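You operate a simulated robot arm through the tools that you are given. There is no shell and no other tool.

The job below is to be done with a simulated robot arm. You get a single attempt, and the scene is never put back.

TASK
Move the white and black coils from their chucks into the coil tray.
Fine: slide the guide bar back first and forward again at the end; the other coils stay in; leave START, STOP, RESET and the turns knob. Where these are worked on the way, their far stop is far enough and under half their travel is too little: guide bar.

It is judged by the outcome, as a careful person would: the job done as asked, and still so three seconds after it is handed in. It fails if anything else is knocked over, pushed out of place, dropped, spilled or broken.

THE ROBOT
A 7-joint arm with a two-finger parallel gripper, fixed in place. Base frame: the origin is at the foot of the arm, x ahead of it, y to its left, z up; the work surface is at about z = 0.97. Lengths are in m, angles in rad, forces in N, time in s.
Its first joint turns from -2.897 to 2.897 rad. Payload 3.43 kg.
The TCP is the grasp point between the finger pads, 0.034 m short of the fingertips. In the tool frame z runs along the fingers and y along their closing line. Largest opening 0.128 m; finger width 0.024, thickness 0.012; the body of the gripper, 0.048 by 0.13 m, starts 0.096 m behind the TCP.
Orientation is that of the tool frame in the base frame, as [roll, pitch, yaw] about the fixed x, y, z axes, in that order (R = Rz(yaw) Ry(pitch) Rx(roll)). With the fingers straight down and closing along the base's y, the tool's x points along the base's -x, its y along +y and its z along -z.

THE INTERFACE
- The arm moves only by the tool step_arm. Its argument "commands" is text: rows parted by semicolons, each of 7 numbers parted by spaces: the shift along the base's x, y, z in m, then the turn, a rotation vector about the base's x, y, z in degrees, then the opening, from 0 (shut) to 1 (fully open). In form: x y z wx wy wz claw; .... A call has 1 to 20 rows; each row is the pose to reach, as a shift and turn from the pose commanded when the call began. Rows are played at 5 a second. More than 0.05 m and 0.15 rad between two rows, or a gripper value outside its range, and nothing of the call is played. A pose out of reach is approached as far as the arm can. The call stops where the force on the tool passes 90 N (or 10 N more than at its start, if that is more) or the arm is blocked; 0.2 s more then pass. The fingers move at their own pace (about 0.153 m/s each) and stop on an object; they squeeze with about 34 N. The grip force told is the motor's: it shows also when the fingers shut on nothing. Time passes only in rows, and 0.2 s behind the last, so rows that repeat a pose let the fingers close. It gives the time, the measured TCP pose, the force on the tool (base axes), the opening and the grip force at its end, in the units of the frame above (readings bear some noise), with the torque about the TCP (base axes, N m) and any sound that the robot's microphone picked up, and new pictures: "show" is both (left out), scene, wrist or none.
- Cameras (640 x 400 px; columns grow to the right, rows downward): "scene" is fixed at [0.2194, 0.6484, 1.6184]; the picture's right is [-0.62, -0.78, 0.00], its down [-0.38, 0.30, -0.87] and it looks along [0.68, -0.55, -0.49] (base axes); focal length 341 px, centre (320, 200). "wrist" rides on the gripper at [0.076, -0.011, -0.16] in the tool frame; the picture's right is [0.15, 0.99, 0.00], its down [-0.88, 0.13, -0.46] and it looks along [-0.45, 0.07, 0.89] (tool axes); focal length 234 px, centre (320, 200). There is no depth. A picture from a camera that has moved, and an enlarged one, comes with that camera's place and axes in the base frame and with its lens.
- inspect(camera, box): a new picture of the part [left, top, right, bottom] of that camera's present view, enlarged. No time passes.
- finish_job(): hands the job in; it is judged then, once.

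Nothing tells you positions but the pictures and the camera data. Unless the task says otherwise, let go and move clear before handing in.

The tools are called after ">>>" as name(argument=value, ...) on one line, values as JSON. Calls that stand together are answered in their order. step_arm: Moves the arm, as the interface text tells. Its arguments: {"type":"object","properties":{"commands":{"type":"string"},"show":{"type":"string","enum":["both","scene","wrist","none"]}},"required":["commands"]} The other tools are called the same way: inspect (camera, box) takes an enlarged picture of a part of a camera's view; finish_job () hands the job in.

At the start:

```text
clock: 0.0
ee_pos: [0.6167, -0.1478, 1.3079]
tcp_rot: [-3.142, -0.001, -3.141]
wrist_force: [-0.5, 0.0, 0.1]
ft_torque: [-0.01, 0.0, -0.02]
width: 0.128
grip_force: 0.0
```

scene: 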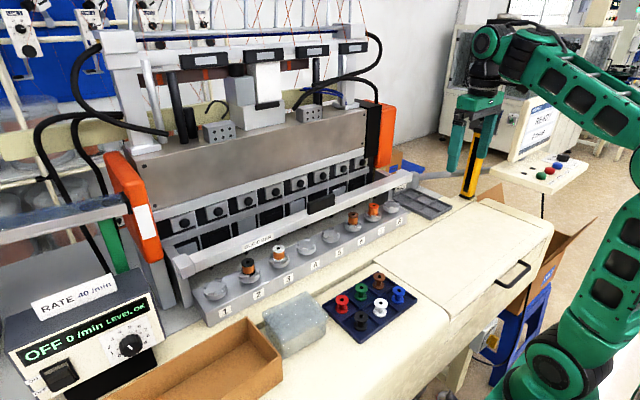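
wrist: 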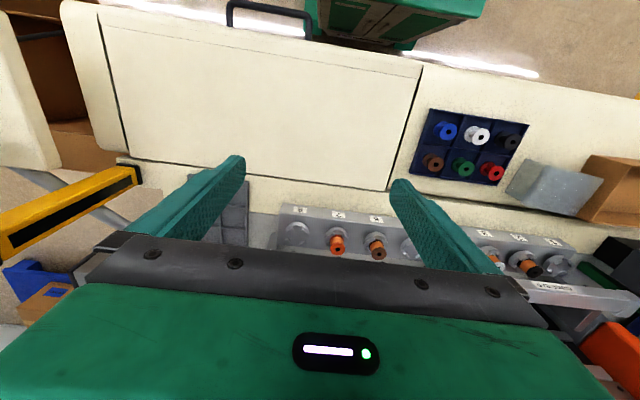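

I see a coil winder with eight numbered chucks, some holding coils, a guide bar in front of and above them, and a dark-blue tray of spools plus a grey tray at the far right. I'll enlarge the views first to identify the parts.

>>> inspect(camera="scene", box=[160, 160, 320, 330])

>>> inspect(camera="scene", box=[290, 150, 470, 270])

>>> inspect(camera="wrist", box=[200, 80, 640, 340])

>>> inspect(camera="scene", box=[300, 250, 440, 350])

```text
2.35 times, centred on (240, 245) of scene
camera zoom: at [0.2194, 0.6484, 1.6184], right [-0.62, -0.78, 0.0], down [-0.38, 0.3, -0.87], along [0.68, -0.55, -0.49], focal length 802 px, centre (508, 94)
```

zoom: 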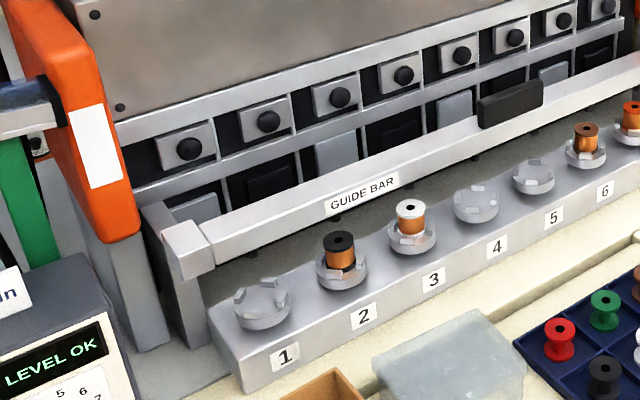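

```text
3.33 times, centred on (380, 210) of scene
camera zoom: at [0.2194, 0.6484, 1.6184], right [-0.62, -0.78, 0.0], down [-0.38, 0.3, -0.87], along [0.68, -0.55, -0.49], focal length 1137 px, centre (120, 167)
```

zoom: 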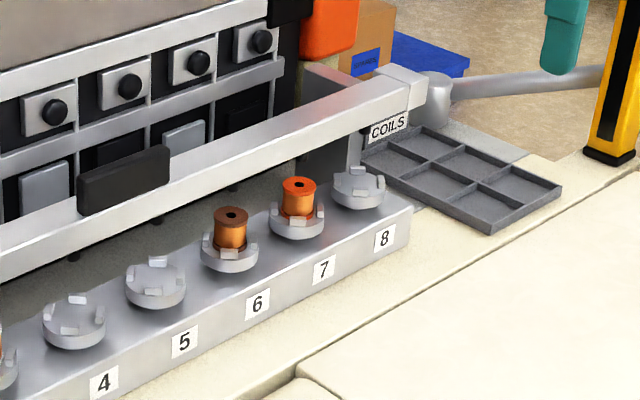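

```text
1.45 times, centred on (420, 210) of wrist
camera zoom: at [0.541, -0.1591, 1.4689], right [-0.15, 0.99, 0.0], down [0.88, 0.13, 0.45], along [0.45, 0.07, -0.89], focal length 341 px, centre (174, 186)
```

zoom: 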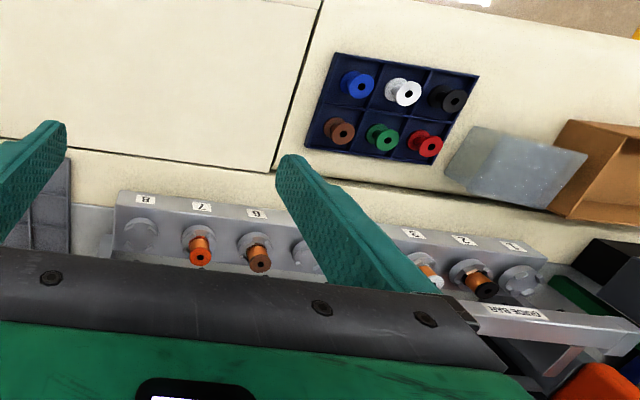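

```text
4.00 times, centred on (370, 300) of scene
camera zoom: at [0.2194, 0.6484, 1.6184], right [-0.62, -0.78, 0.0], down [-0.38, 0.3, -0.87], along [0.68, -0.55, -0.49], focal length 1364 px, centre (120, -200)
```

zoom: 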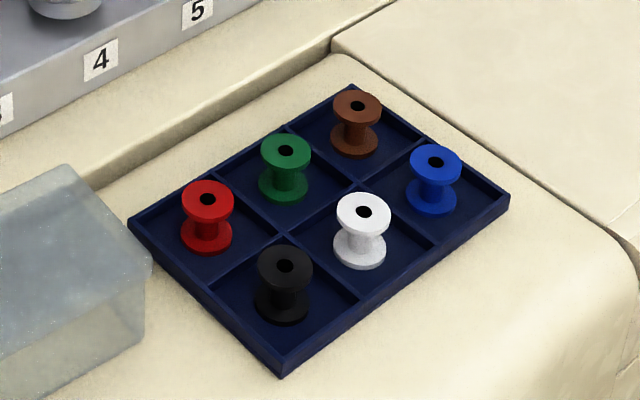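

I can make out black on chuck 2, white on chuck 3, brown on 6 and orange on 7. The guide bar, with a dark handle block near y≈0.17, runs right above the coils, and the grey COILS tray is at about x 0.75–0.95, y −0.27…−0.41. Next I'll move the hand to look at the handle from above.

>>> step_arm(commands="0 0.04 0.02 0 0 0 1; 0 0.08 0.04 0 0 0 1; 0 0.12 0.05 0 0 0 1; 0 0.165 0.05 0 0 0 1; 0 0.21 0.05 0 0 0 1; 0 0.255 0.05 0 0 0 1; 0 0.3 0.05 0 0 0 1; 0.02 0.318 0.05 0 0 0 1")

```text
clock: 0.4
ee_pos: [0.587, -0.1095, 1.3446]
tcp_rot: [-3.136, 0.051, -3.124]
wrist_force: [81.1, 14.0, -113.0]
ft_torque: [-2.61, 4.79, -1.32]
width: 0.1282
grip_force: 0.0
stopped in row 2: the force on the tool passed its limit at 201 N (the readings are from after the stop); the commanded pose is now the measured one
camera wrist: at [0.5023, -0.1221, 1.5006], right [-0.16, 0.99, -0.01], down [0.85, 0.15, 0.5], along [0.49, 0.07, -0.87], focal length 234 px, centre (320, 200)
```

scene: 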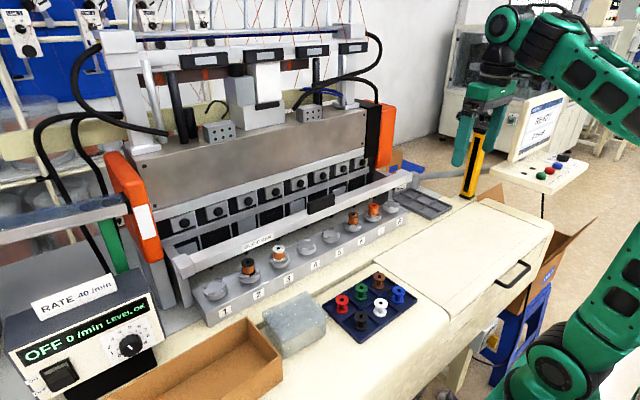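
wrist: 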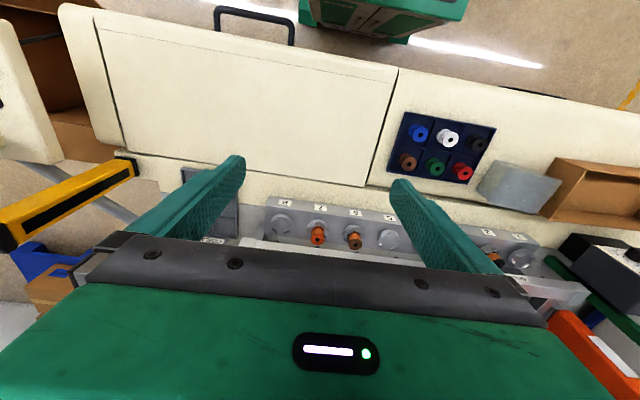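

The move halted early with a large force reading, though nothing obvious is touching the hand in the pictures. I'll hold still and read the force before going on.

>>> step_arm(commands="0 0 0 0 0 0 1; 0 0 0 0 0 0 1", show="none")

>>> inspect(camera="scene", box=[400, 0, 640, 220])

```text
clock: 1.0
ee_pos: [0.5904, -0.1085, 1.3405]
tcp_rot: [-3.138, 0.045, -3.12]
wrist_force: [72.4, -38.0, -108.2]
ft_torque: [6.93, 3.75, 3.36]
width: 0.1281
grip_force: 0.1
```

```text
1.82 times, centred on (520, 110) of scene
camera zoom: at [0.2194, 0.6484, 1.6184], right [-0.62, -0.78, 0.0], down [-0.38, 0.3, -0.87], along [0.68, -0.55, -0.49], focal length 620 px, centre (-44, 364)
```

zoom: 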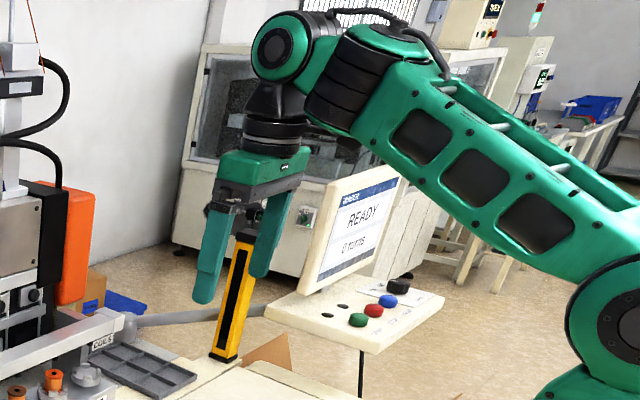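

The hand is still being pressed forward and down by something on its base side, quite possibly the arm's own structure when it folds upward. I'll back off toward the starting pose and watch the force.

>>> step_arm(commands="0.02 -0.02 -0.025 0 0 0 1; 0.027 -0.039 -0.035 0 0 0 1; 0.027 -0.039 -0.035 0 0 0 1")

```text
clock: 1.8
ee_pos: [0.6152, -0.1469, 1.3072]
tcp_rot: [-3.138, 0.035, -3.122]
wrist_force: [-1.0, 0.1, -0.2]
ft_torque: [0.02, 0.02, 0.03]
width: 0.1283
grip_force: 0.0
camera wrist: at [0.5348, -0.1602, 1.4662], right [-0.16, 0.99, -0.01], down [0.86, 0.15, 0.49], along [0.48, 0.07, -0.87], focal length 234 px, centre (320, 200)
```

scene: 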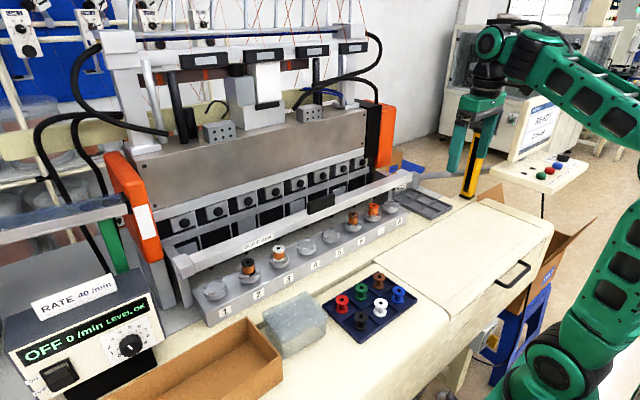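
wrist: 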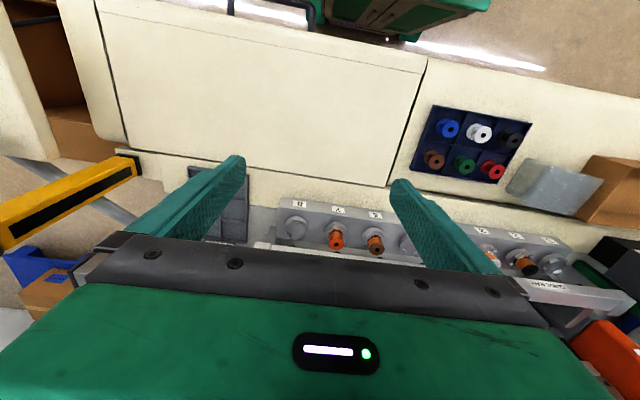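

The contact is gone. I'll straighten the tool, move slightly forward and stay at this height while sweeping left to look at the bar.

>>> step_arm(commands="0.03 0 0 0 1 -0.5 1; 0.055 0.0 0 0 2 -1.1 1; 0.055 0.045 0 0 2 -1.1 1; 0.055 0.09 0 0 2 -1.1 1; 0.055 0.135 0 0 2 -1.1 1; 0.055 0.18 0 0 2 -1.1 1; 0.055 0.225 0 0 2 -1.1 1; 0.055 0.27 0 0 2 -1.1 1; 0.055 0.315 0 0 2 -1.1 1; 0.055 0.315 0 0 2 -1.1 1")

```text
clock: 4.0
ee_pos: [0.6689, 0.1677, 1.3054]
tcp_rot: [-3.14, 0.001, 3.141]
wrist_force: [-0.9, 0.6, -0.4]
ft_torque: [0.02, 0.02, -0.03]
width: 0.1283
grip_force: 0.0
camera wrist: at [0.5926, 0.156, 1.4681], right [-0.15, 0.99, 0.0], down [0.88, 0.13, 0.46], along [0.45, 0.06, -0.89], focal length 234 px, centre (320, 200)
```

scene: 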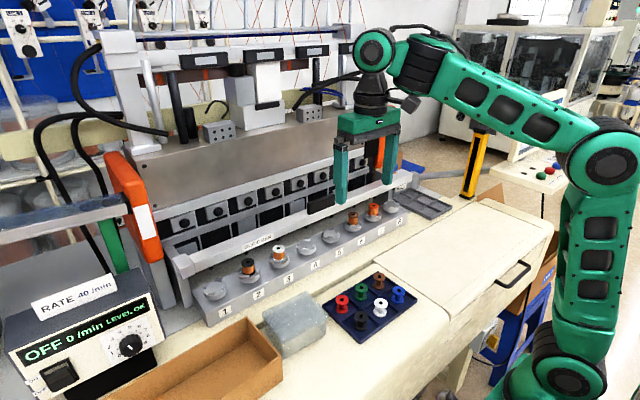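
wrist: 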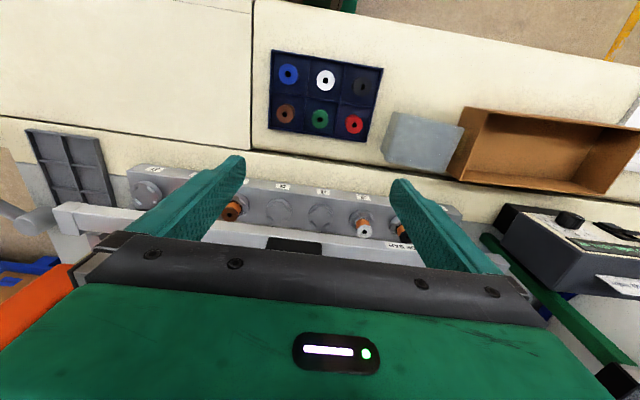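

Now the bar with its dark handle is visible between the fingers. I'll enlarge it for measuring.

>>> inspect(camera="wrist", box=[220, 160, 420, 280])

>>> inspect(camera="wrist", box=[0, 110, 240, 270])

>>> inspect(camera="scene", box=[270, 150, 430, 250])

>>> inspect(camera="scene", box=[150, 220, 250, 330])

```text
3.20 times, centred on (320, 220) of wrist
camera zoom: at [0.5926, 0.156, 1.4681], right [-0.15, 0.99, 0.0], down [0.88, 0.13, 0.46], along [0.45, 0.06, -0.89], focal length 749 px, centre (320, 136)
```

zoom: 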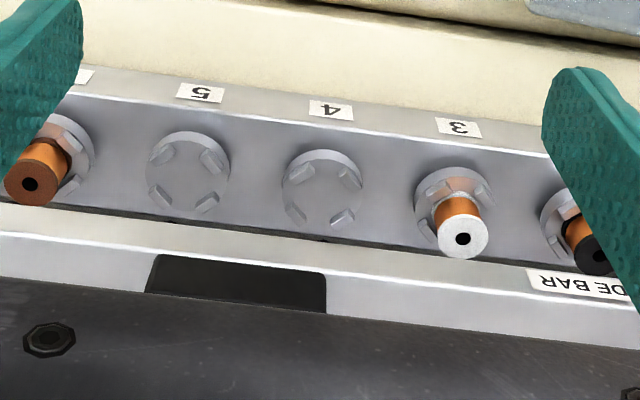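

```text
2.50 times, centred on (120, 190) of wrist
camera zoom: at [0.5926, 0.156, 1.4681], right [-0.15, 0.99, 0.0], down [0.88, 0.13, 0.46], along [0.45, 0.06, -0.89], focal length 585 px, centre (820, 225)
```

zoom: 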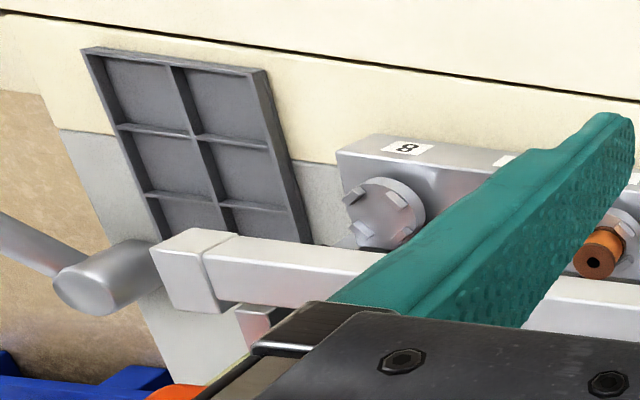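

```text
4.00 times, centred on (350, 200) of scene
camera zoom: at [0.2194, 0.6484, 1.6184], right [-0.62, -0.78, 0.0], down [-0.38, 0.3, -0.87], along [0.68, -0.55, -0.49], focal length 1364 px, centre (200, 200)
```

zoom: 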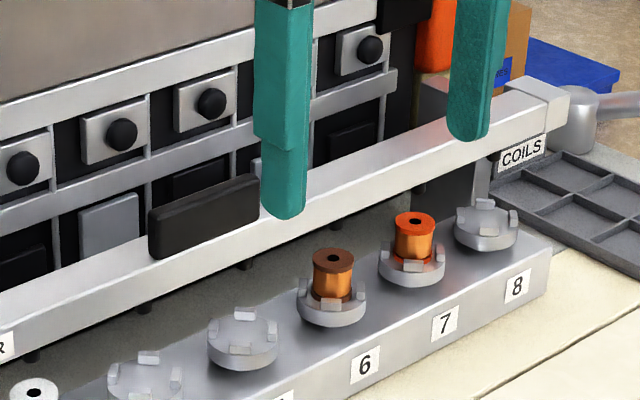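

```text
3.64 times, centred on (200, 275) of scene
camera zoom: at [0.2194, 0.6484, 1.6184], right [-0.62, -0.78, 0.0], down [-0.38, 0.3, -0.87], along [0.68, -0.55, -0.49], focal length 1240 px, centre (756, -73)
```

zoom: 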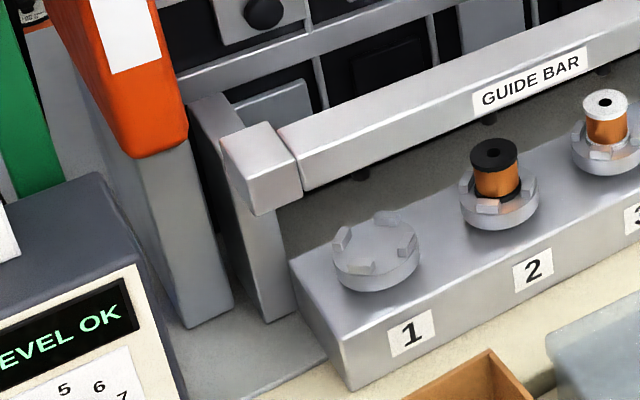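

I place the bar's front face at x≈0.827 with z≈1.12–1.15, directly over the coils. The handle block stands on top of it at y≈0.10–0.19, z≈1.155–1.19. I'll move above the handle with the fingers wide open to straddle its ends.

>>> step_arm(commands="0.04 -0.005 0 0 0 0 1; 0.08 -0.01 0 0 0 0 1; 0.12 -0.015 0 0 0 0 1; 0.15 -0.02 0 0 0 0 1; 0.171 -0.021 0 0 0 0 1; 0.171 -0.021 0 0 0 0 1")

```text
clock: 4.7
ee_pos: [0.7429, 0.1572, 1.3192]
tcp_rot: [3.137, 0.03, 3.127]
wrist_force: [-2.5, 3.6, -2.1]
ft_torque: [-0.65, -0.57, -0.36]
width: 0.1279
grip_force: 0.0
stopped in row 3: the force on the tool passed its limit at 172 N (the readings are from after the stop); the commanded pose is now the measured one
camera wrist: at [0.663, 0.1458, 1.4789], right [-0.13, 0.99, 0.0], down [0.87, 0.11, 0.48], along [0.48, 0.06, -0.88], focal length 234 px, centre (320, 200)
```

scene: 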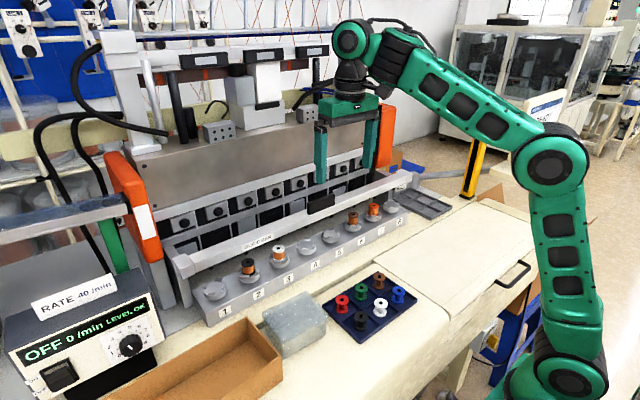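
wrist: 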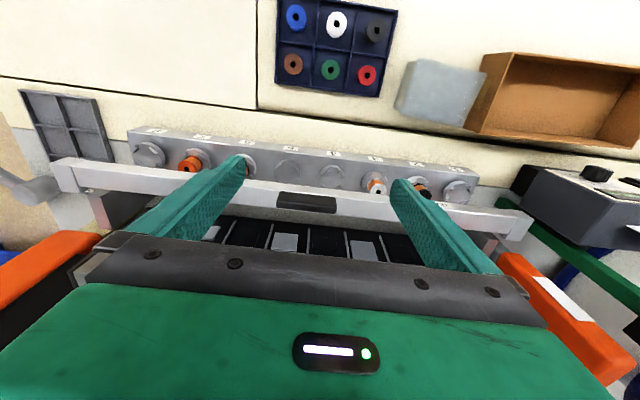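

The hand stopped again. By my geometry, the wrist camera meets the arm's own forearm when the arm is both high and extended, so I need to work lower. The wrist now gives a good view of the handle and bar, so I'll enlarge it to fix heights.

>>> inspect(camera="wrist", box=[230, 140, 410, 260])

>>> inspect(camera="wrist", box=[0, 80, 240, 240])

>>> inspect(camera="wrist", box=[400, 130, 640, 290])

>>> inspect(camera="scene", box=[230, 0, 430, 230])

```text
3.33 times, centred on (320, 200) of wrist
camera zoom: at [0.663, 0.1458, 1.4789], right [-0.13, 0.99, 0.0], down [0.87, 0.11, 0.48], along [0.48, 0.06, -0.88], focal length 781 px, centre (320, 200)
```

zoom: 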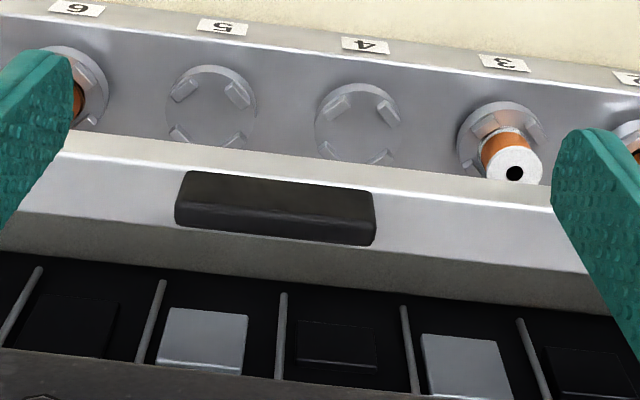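

```text
2.50 times, centred on (120, 160) of wrist
camera zoom: at [0.663, 0.1458, 1.4789], right [-0.13, 0.99, 0.0], down [0.87, 0.11, 0.48], along [0.48, 0.06, -0.88], focal length 585 px, centre (820, 300)
```

zoom: 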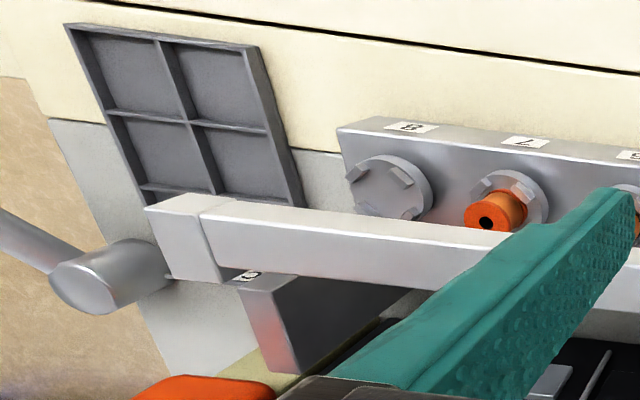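

```text
2.50 times, centred on (520, 210) of wrist
camera zoom: at [0.663, 0.1458, 1.4789], right [-0.13, 0.99, 0.0], down [0.87, 0.11, 0.48], along [0.48, 0.06, -0.88], focal length 585 px, centre (-180, 175)
```

zoom: 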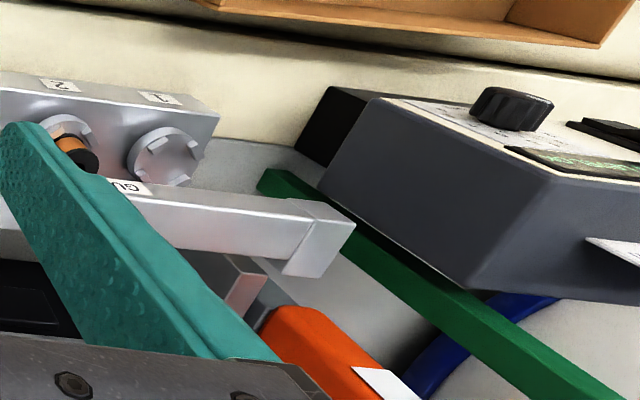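

```text
1.74 times, centred on (330, 115) of scene
camera zoom: at [0.2194, 0.6484, 1.6184], right [-0.62, -0.78, 0.0], down [-0.38, 0.3, -0.87], along [0.68, -0.55, -0.49], focal length 593 px, centre (303, 348)
```

zoom: 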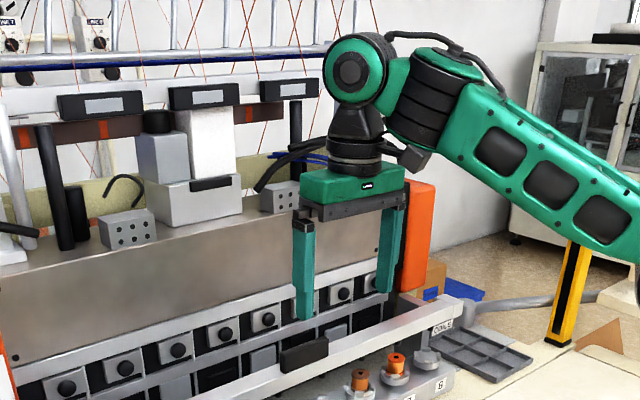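

The camera touching the forearm is confirmed in the zoom. The handle is centred at about (0.838, 0.149), with its bottom at z≈1.155 and its top at z≈1.182. I'll drop in front of the bar, then check before sliding forward around the handle.

>>> step_arm(commands="0 -0.002 -0.03 0 0.6 0.3 1; 0 -0.005 -0.07 0 1.2 0.6 1; 0 -0.008 -0.105 0 1.72 0.83 1; 0 -0.008 -0.122 0 1.72 0.83 1; 0 -0.008 -0.122 0 1.72 0.83 1")

```text
clock: 5.9
ee_pos: [0.7474, 0.1501, 1.1935]
tcp_rot: [3.138, -0.007, 3.138]
wrist_force: [0.3, -0.6, -0.2]
ft_torque: [-0.01, 0.0, 0.0]
width: 0.1284
grip_force: 0.1
camera wrist: at [0.6737, 0.1388, 1.3555], right [-0.14, 0.99, 0.01], down [0.88, 0.13, 0.45], along [0.44, 0.07, -0.89], focal length 234 px, centre (320, 200)
```

scene: 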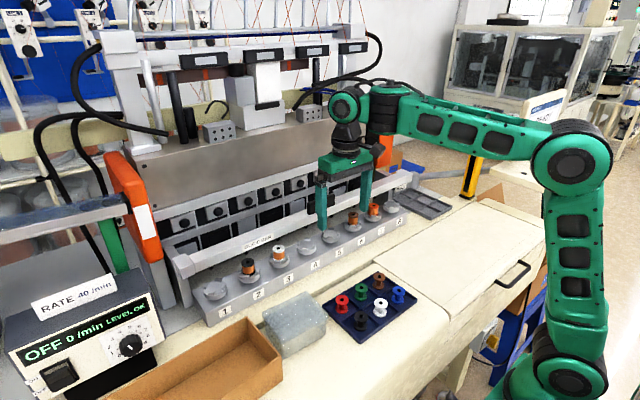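
wrist: 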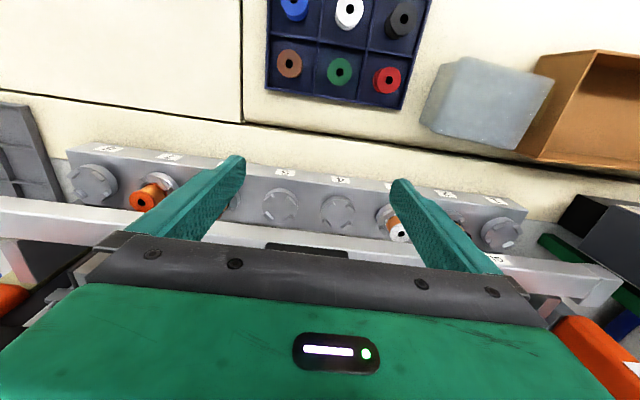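

Free of contact, and the fingers are in front of the bar. I'll check the tip height against the bar from the scene camera.

>>> inspect(camera="scene", box=[270, 140, 430, 260])

>>> inspect(camera="wrist", box=[200, 150, 420, 290])

```text
3.33 times, centred on (350, 200) of scene
camera zoom: at [0.2194, 0.6484, 1.6184], right [-0.62, -0.78, 0.0], down [-0.38, 0.3, -0.87], along [0.68, -0.55, -0.49], focal length 1137 px, centre (220, 200)
```

zoom: 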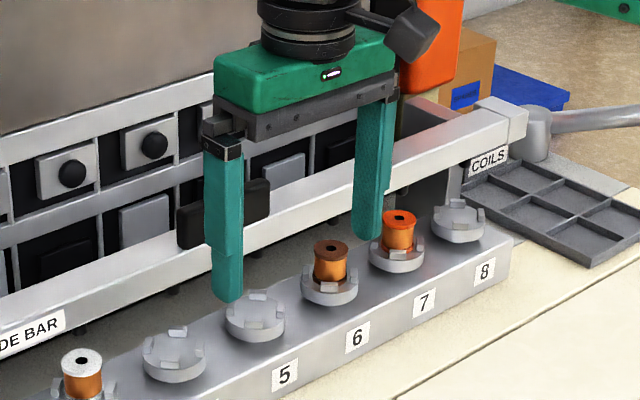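

```text
2.86 times, centred on (310, 220) of wrist
camera zoom: at [0.6737, 0.1388, 1.3555], right [-0.14, 0.99, 0.01], down [0.88, 0.13, 0.45], along [0.44, 0.07, -0.89], focal length 669 px, centre (349, 143)
```

zoom: 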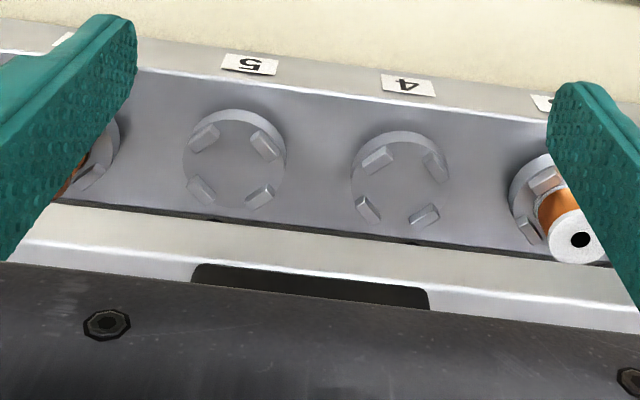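

The estimate repeats: bar top z≈1.156, handle y 0.106–0.194. I'll rise a few mm, move forward around the handle, then close on its ends.

>>> step_arm(commands="0 0 0.005 0 0 0 1; 0.03 0 0.005 0 0 0 1; 0.06 0 0.005 0 0 0 1; 0.088 0 0.005 0 0 0 1; 0.088 0 0.005 0 0 0 1")

```text
clock: 7.1
ee_pos: [0.8359, 0.1519, 1.1984]
tcp_rot: [3.137, -0.007, 3.137]
wrist_force: [0.4, 0.0, -0.1]
ft_torque: [-0.01, 0.02, 0.02]
width: 0.1282
grip_force: 0.1
camera wrist: at [0.7617, 0.1392, 1.3605], right [-0.14, 0.99, 0.0], down [0.88, 0.13, 0.45], along [0.44, 0.07, -0.89], focal length 234 px, centre (320, 200)
```

scene: 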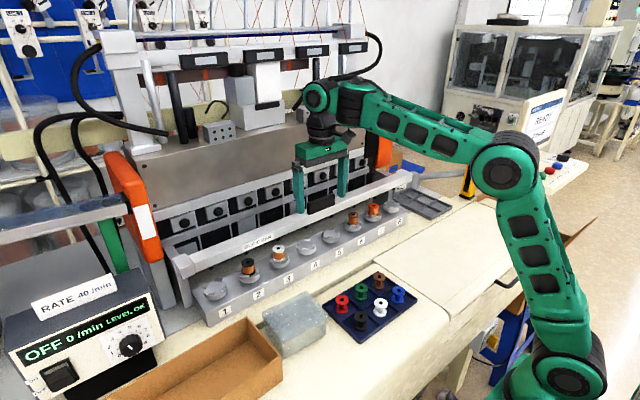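
wrist: 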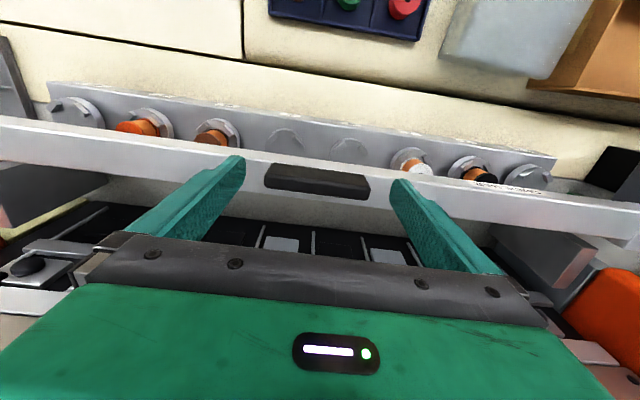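

The fingers straddle the handle with no contact. I'll close on its ends now.

>>> step_arm(commands="0 0 0 0 0 0 0.8; 0 0 0 0 0 0 0.5; 0 0 0 0 0 0 0.5; 0 0 0 0 0 0 0.5")

```text
clock: 8.1
ee_pos: [0.8371, 0.149, 1.1978]
tcp_rot: [3.137, -0.008, 3.137]
wrist_force: [1.4, -14.4, 0.5]
ft_torque: [-1.9, 0.24, -0.17]
width: 0.0896
grip_force: 45.4
camera wrist: at [0.7619, 0.1381, 1.3605], right [-0.14, 0.99, 0.0], down [0.88, 0.12, 0.45], along [0.44, 0.07, -0.89], focal length 234 px, centre (320, 200)
```

scene: 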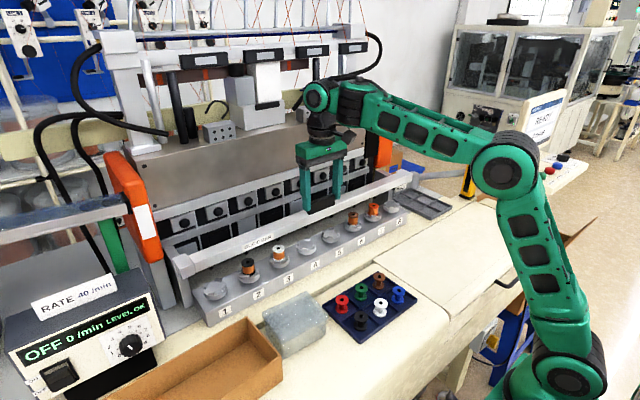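
wrist: 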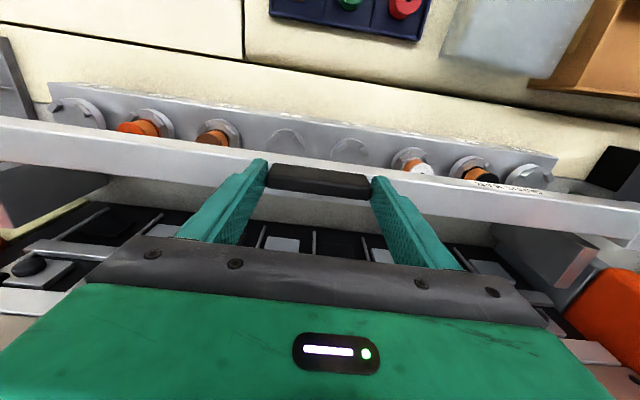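

The handle is gripped at a width of 0.09. I'll push it back slowly along +x, relieving the small sideways load.

>>> step_arm(commands="0 -0.002 0 0 0 0 0.5; 0.01 -0.002 0 0 0 0 0.5; 0.02 -0.002 0 0 0 0 0.5; 0.03 -0.002 0 0 0 0 0.5; 0.03 -0.002 0 0 0 0 0.5")

```text
clock: 9.3
ee_pos: [0.8689, 0.15, 1.1977]
tcp_rot: [3.138, -0.008, 3.14]
wrist_force: [0.7, 7.8, -13.1]
ft_torque: [0.92, -0.94, -0.57]
width: 0.09
grip_force: 45.0
camera wrist: at [0.7935, 0.1378, 1.3605], right [-0.15, 0.99, 0.0], down [0.88, 0.13, 0.45], along [0.44, 0.07, -0.89], focal length 234 px, centre (320, 200)
```

scene: 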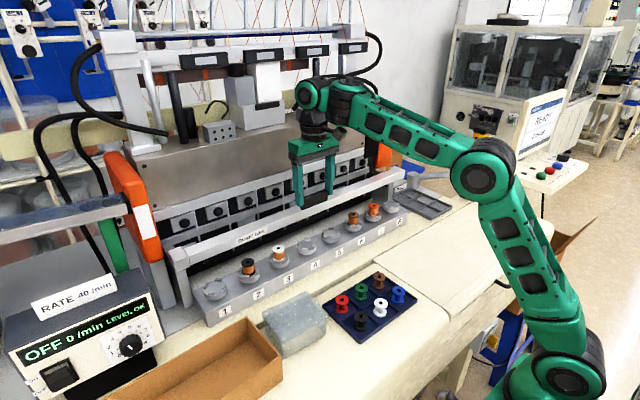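
wrist: 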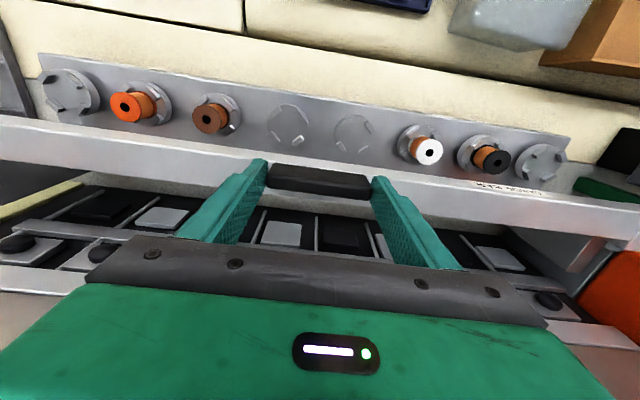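

The bar slides easily with the handle. I'll continue back in small steps toward its far stop.

>>> step_arm(commands="0.01 0 0 0 0 0 0.5; 0.02 0 0 0 0 0 0.5; 0.03 0 0 0 0 0 0.5; 0.03 0 0 0 0 0 0.5")

```text
clock: 10.3
ee_pos: [0.8977, 0.1492, 1.1993]
tcp_rot: [-3.141, -0.008, 3.141]
wrist_force: [-0.5, 14.2, -23.5]
ft_torque: [0.25, 0.32, 1.04]
width: 0.0899
grip_force: 44.6
camera wrist: at [0.8237, 0.1378, 1.3607], right [-0.15, 0.99, 0.0], down [0.88, 0.13, 0.45], along [0.44, 0.07, -0.89], focal length 234 px, centre (320, 200)
```

scene: 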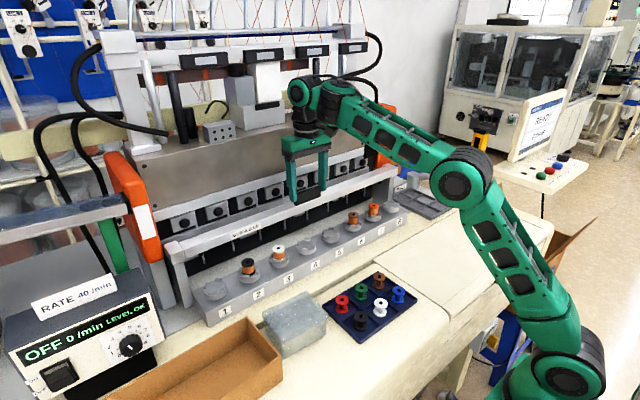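
wrist: 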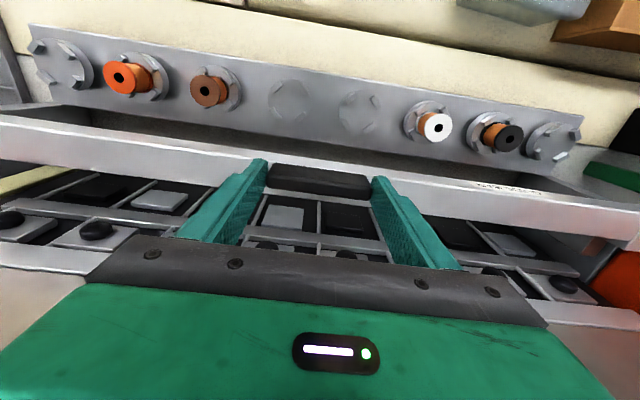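

It has moved about 6 cm and is still free. I'll keep going, slightly lower to relieve the vertical load.

>>> step_arm(commands="0.008 0 -0.002 0 0 0 0.5; 0.016 0 -0.002 0 0 0 0.5; 0.024 0 -0.002 0 0 0 0.5; 0.024 0 -0.002 0 0 0 0.5")

```text
clock: 11.1
ee_pos: [0.9055, 0.1496, 1.2045]
tcp_rot: [3.14, 0.005, -3.142]
wrist_force: [-1.2, 0.7, -42.4]
ft_torque: [-0.29, 0.71, 0.39]
width: 0.0891
grip_force: 45.3
stopped in row 3: the force on the tool passed its limit at 126 N (the readings are from after the stop); the commanded pose is now the measured one
camera wrist: at [0.8285, 0.1378, 1.3666], right [-0.14, 0.99, 0.0], down [0.88, 0.13, 0.46], along [0.46, 0.07, -0.89], focal length 234 px, centre (320, 200)
```

scene: 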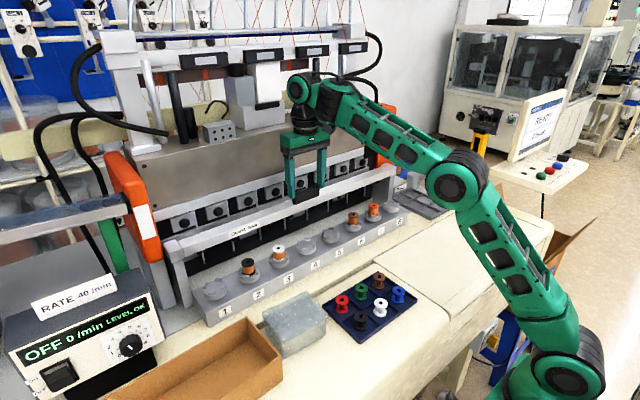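
wrist: 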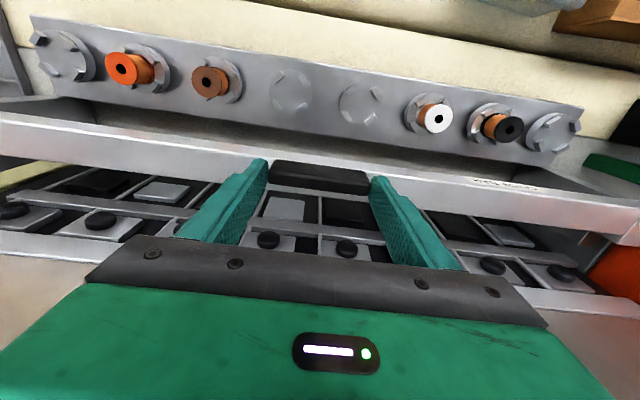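

It stopped at about 6.8 cm of travel, which is either the bar's far stop or the camera nearing the forearm again. I'll ease the load and inspect the bar's end guides.

>>> step_arm(commands="0 0 -0.004 0 0 0 0.5; 0 0 -0.006 0 0 0 0.5", show="none")

>>> inspect(camera="scene", box=[140, 200, 280, 310])

>>> inspect(camera="scene", box=[340, 140, 450, 230])

>>> inspect(camera="scene", box=[240, 50, 420, 220])

```text
clock: 11.7
ee_pos: [0.9042, 0.1492, 1.2047]
tcp_rot: [3.134, 0.02, 3.137]
wrist_force: [1.6, 9.1, -8.2]
ft_torque: [-0.59, 1.14, 0.1]
width: 0.0897
grip_force: 45.1
```

```text
3.64 times, centred on (210, 255) of scene
camera zoom: at [0.2194, 0.6484, 1.6184], right [-0.62, -0.78, 0.0], down [-0.38, 0.3, -0.87], along [0.68, -0.55, -0.49], focal length 1240 px, centre (720, 0)
```

zoom: 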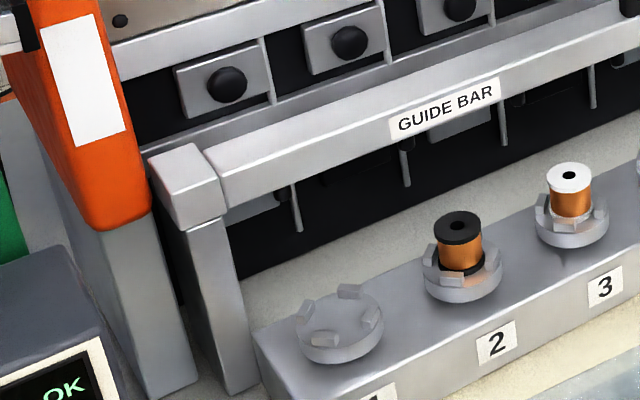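

```text
4.44 times, centred on (395, 185) of scene
camera zoom: at [0.2194, 0.6484, 1.6184], right [-0.62, -0.78, 0.0], down [-0.38, 0.3, -0.87], along [0.68, -0.55, -0.49], focal length 1515 px, centre (-13, 267)
```

zoom: 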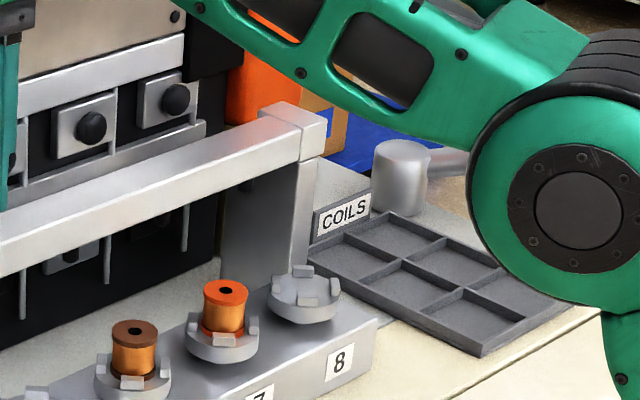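

```text
2.35 times, centred on (330, 135) of scene
camera zoom: at [0.2194, 0.6484, 1.6184], right [-0.62, -0.78, 0.0], down [-0.38, 0.3, -0.87], along [0.68, -0.55, -0.49], focal length 802 px, centre (296, 353)
```

zoom: 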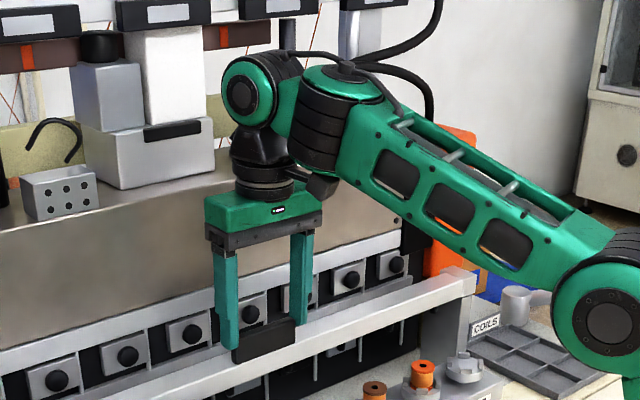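

The bar is well clear of the coils now, but I want it properly against its back stop. I'll release the handle, back off in x, then push the bar's front face from lower down, where the arm has more room.

>>> step_arm(commands="0 0 0 0 0 0 0.9; 0 0 0 0 0 0 1; -0.03 0 0 0 0.5 0 1; -0.06 0 0 0 1 0 1; -0.08 0 0 0 1 0 1; -0.08 0 0 0 1 0 1")

```text
clock: 13.1
ee_pos: [0.8236, 0.1472, 1.2028]
tcp_rot: [3.134, 0.001, 3.135]
wrist_force: [-0.3, -0.1, 0.1]
ft_torque: [-0.05, 0.03, -0.03]
width: 0.1278
grip_force: 0.1
camera wrist: at [0.748, 0.1348, 1.3649], right [-0.14, 0.99, 0.01], down [0.88, 0.12, 0.46], along [0.45, 0.07, -0.89], focal length 234 px, centre (320, 200)
```

scene: 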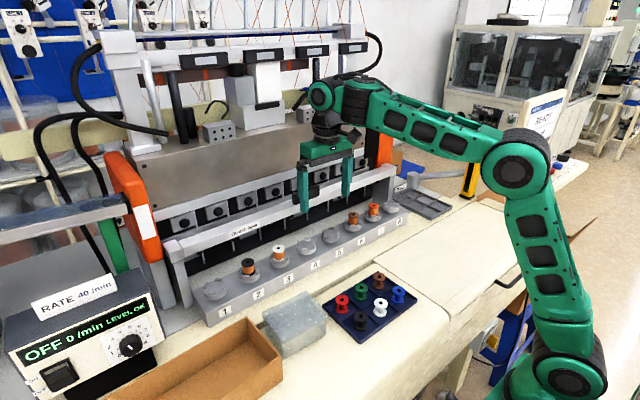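
wrist: 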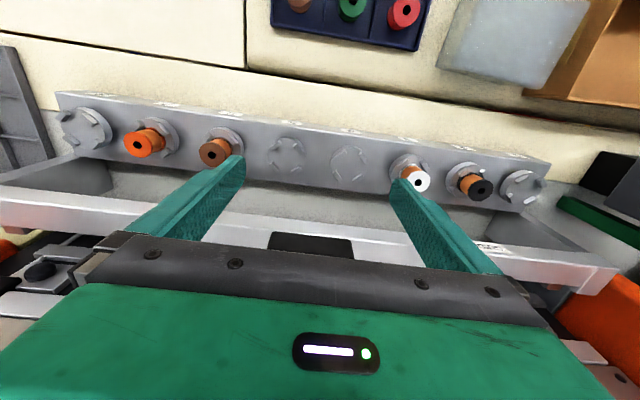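

Released cleanly, and the bar stayed back. I'll lower in front of it and push with both open fingertips on its front face until the stop.

>>> step_arm(commands="0 0 -0.02 0 0 0 1; 0 0 -0.038 0 0 0 1; 0.03 0 -0.038 0 0 0 1; 0.045 0 -0.038 0 0 0 1; 0.053 0 -0.038 0 0 0 1; 0.059 0 -0.038 0 0 0 1; 0.065 0 -0.038 0 0 0 1; 0.065 0 -0.038 0 0 0 1")

```text
clock: 14.9
ee_pos: [0.889, 0.1481, 1.1669]
tcp_rot: [3.134, 0.0, 3.138]
wrist_force: [-1.2, -0.2, 0.7]
ft_torque: [0.04, 0.01, 0.09]
width: 0.128
grip_force: 0.1
camera wrist: at [0.813, 0.1357, 1.3274], right [-0.14, 0.99, 0.01], down [0.88, 0.12, 0.46], along [0.45, 0.07, -0.89], focal length 234 px, centre (320, 200)
```

scene: 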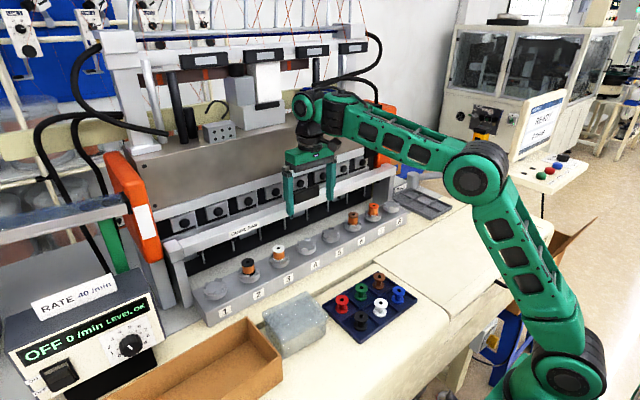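
wrist: 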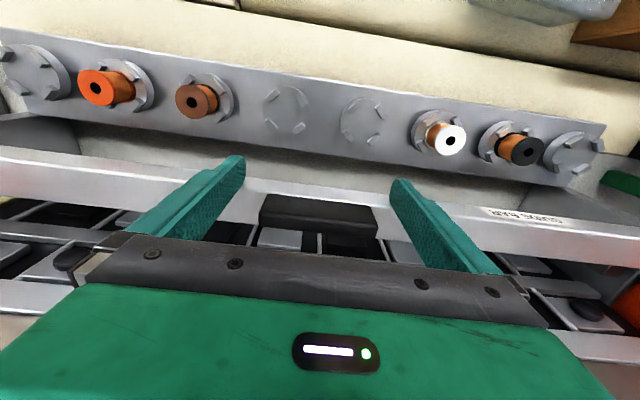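

Nothing is resisting yet. I'll continue in small steps.

>>> step_arm(commands="0.005 0 0 0 0 0 1; 0.01 0 0 0 0 0 1; 0.015 0 0 0 0 0 1; 0.02 0 0 0 0 0 1; 0.02 0 0 0 0 0 1")

```text
clock: 16.1
ee_pos: [0.9106, 0.1488, 1.1659]
tcp_rot: [3.134, -0.001, 3.137]
wrist_force: [0.9, 0.1, -0.6]
ft_torque: [0.0, 0.02, 0.02]
width: 0.1279
grip_force: 0.0
camera wrist: at [0.8335, 0.1368, 1.3281], right [-0.14, 0.99, 0.01], down [0.88, 0.12, 0.46], along [0.45, 0.07, -0.89], focal length 234 px, centre (320, 200)
```

scene: 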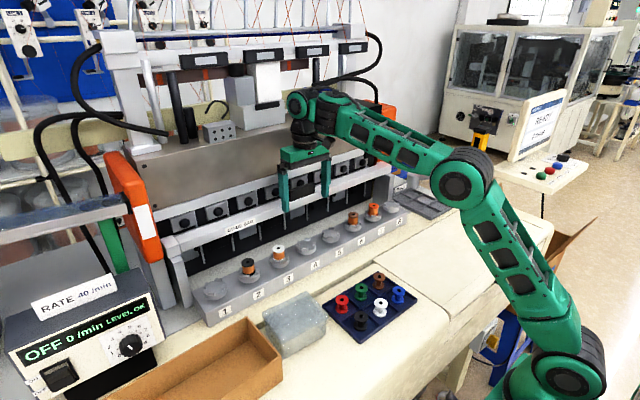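
wrist: 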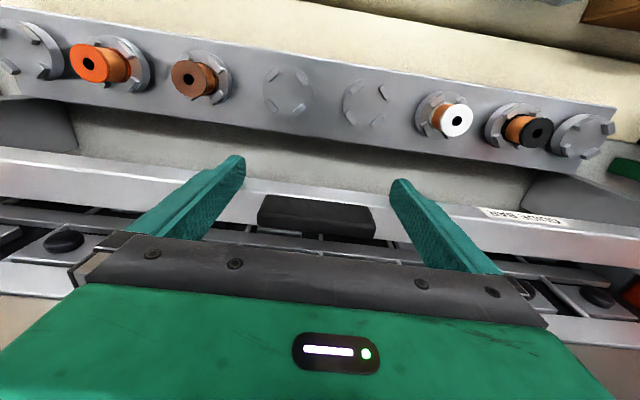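

The bar slid with the fingers to roughly 9.5 cm of travel, well past the coils and nearly up to the machine's face, so that is plenty. I also worked out that tilting the fingers forward keeps the camera off the forearm, which will help later. Next I'll back off and look down at the white coil on chuck 3.

>>> step_arm(commands="-0.03 0 0 0 0 0 1; -0.07 0 0.0 0 0 0 1; -0.07 0.035 0.015 0 0 0 1; -0.07 0.08 0.03 0 0 0 1; -0.07 0.12 0.03 0 0 0 1; -0.07 0.134 0.03 0 0 0 1; -0.07 0.134 0.03 0 0 0 1")

```text
clock: 17.7
ee_pos: [0.8397, 0.2818, 1.1978]
tcp_rot: [3.134, 0.0, 3.136]
wrist_force: [0.8, -0.1, -0.4]
ft_torque: [0.0, 0.0, 0.0]
width: 0.1281
grip_force: 0.1
camera wrist: at [0.7646, 0.2703, 1.36], right [-0.14, 0.99, 0.01], down [0.88, 0.12, 0.46], along [0.45, 0.07, -0.89], focal length 234 px, centre (320, 200)
```

scene: 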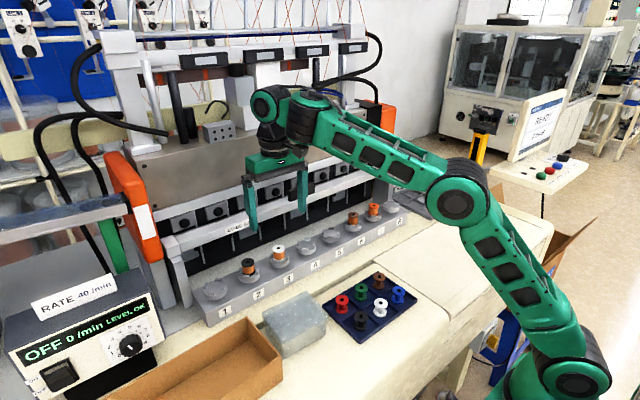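
wrist: 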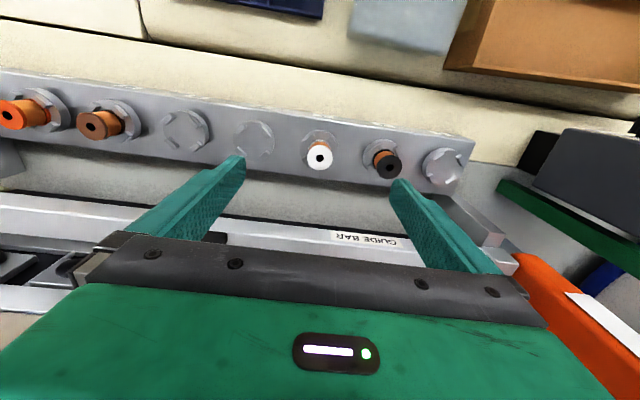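

>>> inspect(camera="wrist", box=[230, 100, 430, 220])

>>> inspect(camera="scene", box=[190, 220, 320, 310])

```text
3.20 times, centred on (330, 160) of wrist
camera zoom: at [0.7646, 0.2703, 1.36], right [-0.14, 0.99, 0.01], down [0.88, 0.12, 0.46], along [0.45, 0.07, -0.89], focal length 749 px, centre (288, 328)
```

zoom: 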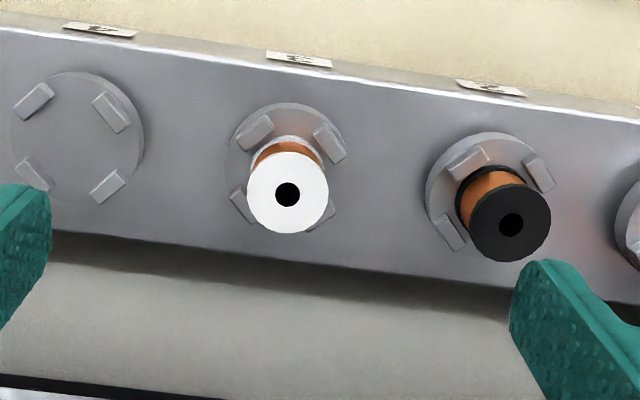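

```text
4.44 times, centred on (255, 265) of scene
camera zoom: at [0.2194, 0.6484, 1.6184], right [-0.62, -0.78, 0.0], down [-0.38, 0.3, -0.87], along [0.68, -0.55, -0.49], focal length 1515 px, centre (609, -89)
```

zoom: 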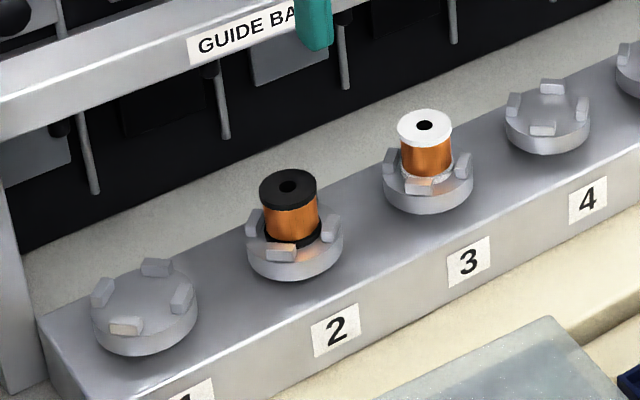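

The white coil's top is centred near (0.845, 0.2835, 1.076), with a flange about 32 mm across, and the jaw tops are near z≈1.047. I'll narrow the opening to clear its neighbour and lower part way to check the alignment.

>>> step_arm(commands="0.003 0.001 -0.0 0 0 0 0.55; 0.005 0.0017 -0.03 0 0 0 0.55; 0.005 0.0017 -0.06 0 0 0 0.55; 0.005 0.0017 -0.09 0 0 0 0.55; 0.005 0.0017 -0.09 0 0 0 0.55")

>>> inspect(camera="scene", box=[230, 200, 330, 290])

>>> inspect(camera="wrist", box=[200, 90, 440, 250])

```text
clock: 18.9
ee_pos: [0.8453, 0.2825, 1.1064]
tcp_rot: [3.135, -0.001, 3.137]
wrist_force: [-0.1, 0.2, 0.4]
ft_torque: [-0.01, 0.01, 0.03]
width: 0.0705
grip_force: 0.1
camera wrist: at [0.7689, 0.2697, 1.2677], right [-0.14, 0.99, 0.01], down [0.88, 0.12, 0.46], along [0.45, 0.07, -0.89], focal length 234 px, centre (320, 200)
```

scene: 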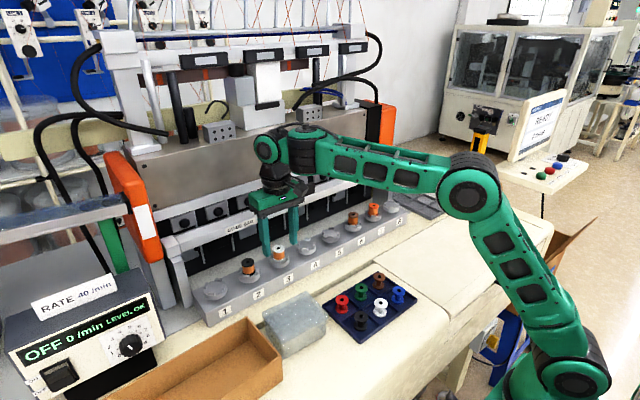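
wrist: 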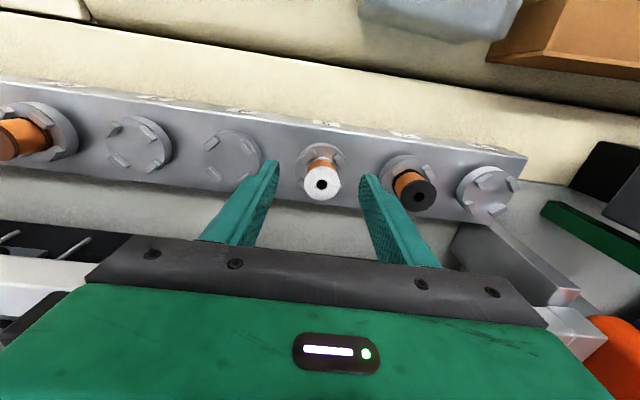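

```text
4.44 times, centred on (280, 245) of scene
camera zoom: at [0.2194, 0.6484, 1.6184], right [-0.62, -0.78, 0.0], down [-0.38, 0.3, -0.87], along [0.68, -0.55, -0.49], focal length 1515 px, centre (498, 0)
```

zoom: 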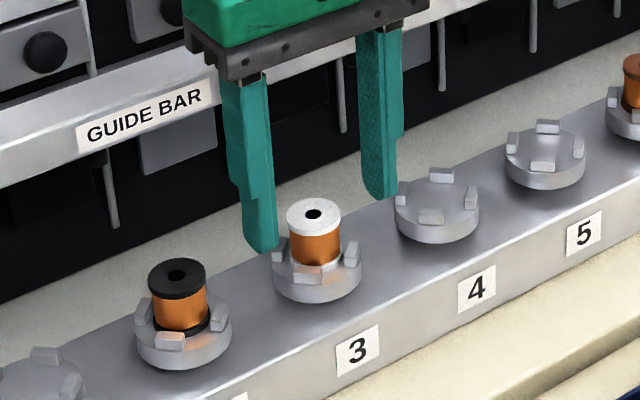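

```text
2.50 times, centred on (320, 170) of wrist
camera zoom: at [0.7689, 0.2697, 1.2677], right [-0.14, 0.99, 0.01], down [0.88, 0.12, 0.46], along [0.45, 0.07, -0.89], focal length 585 px, centre (320, 275)
```

zoom: 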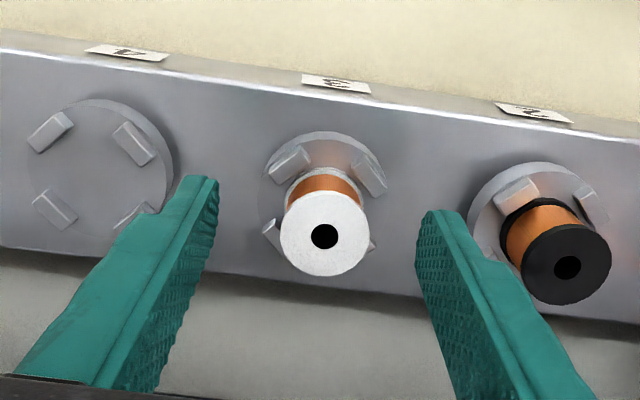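

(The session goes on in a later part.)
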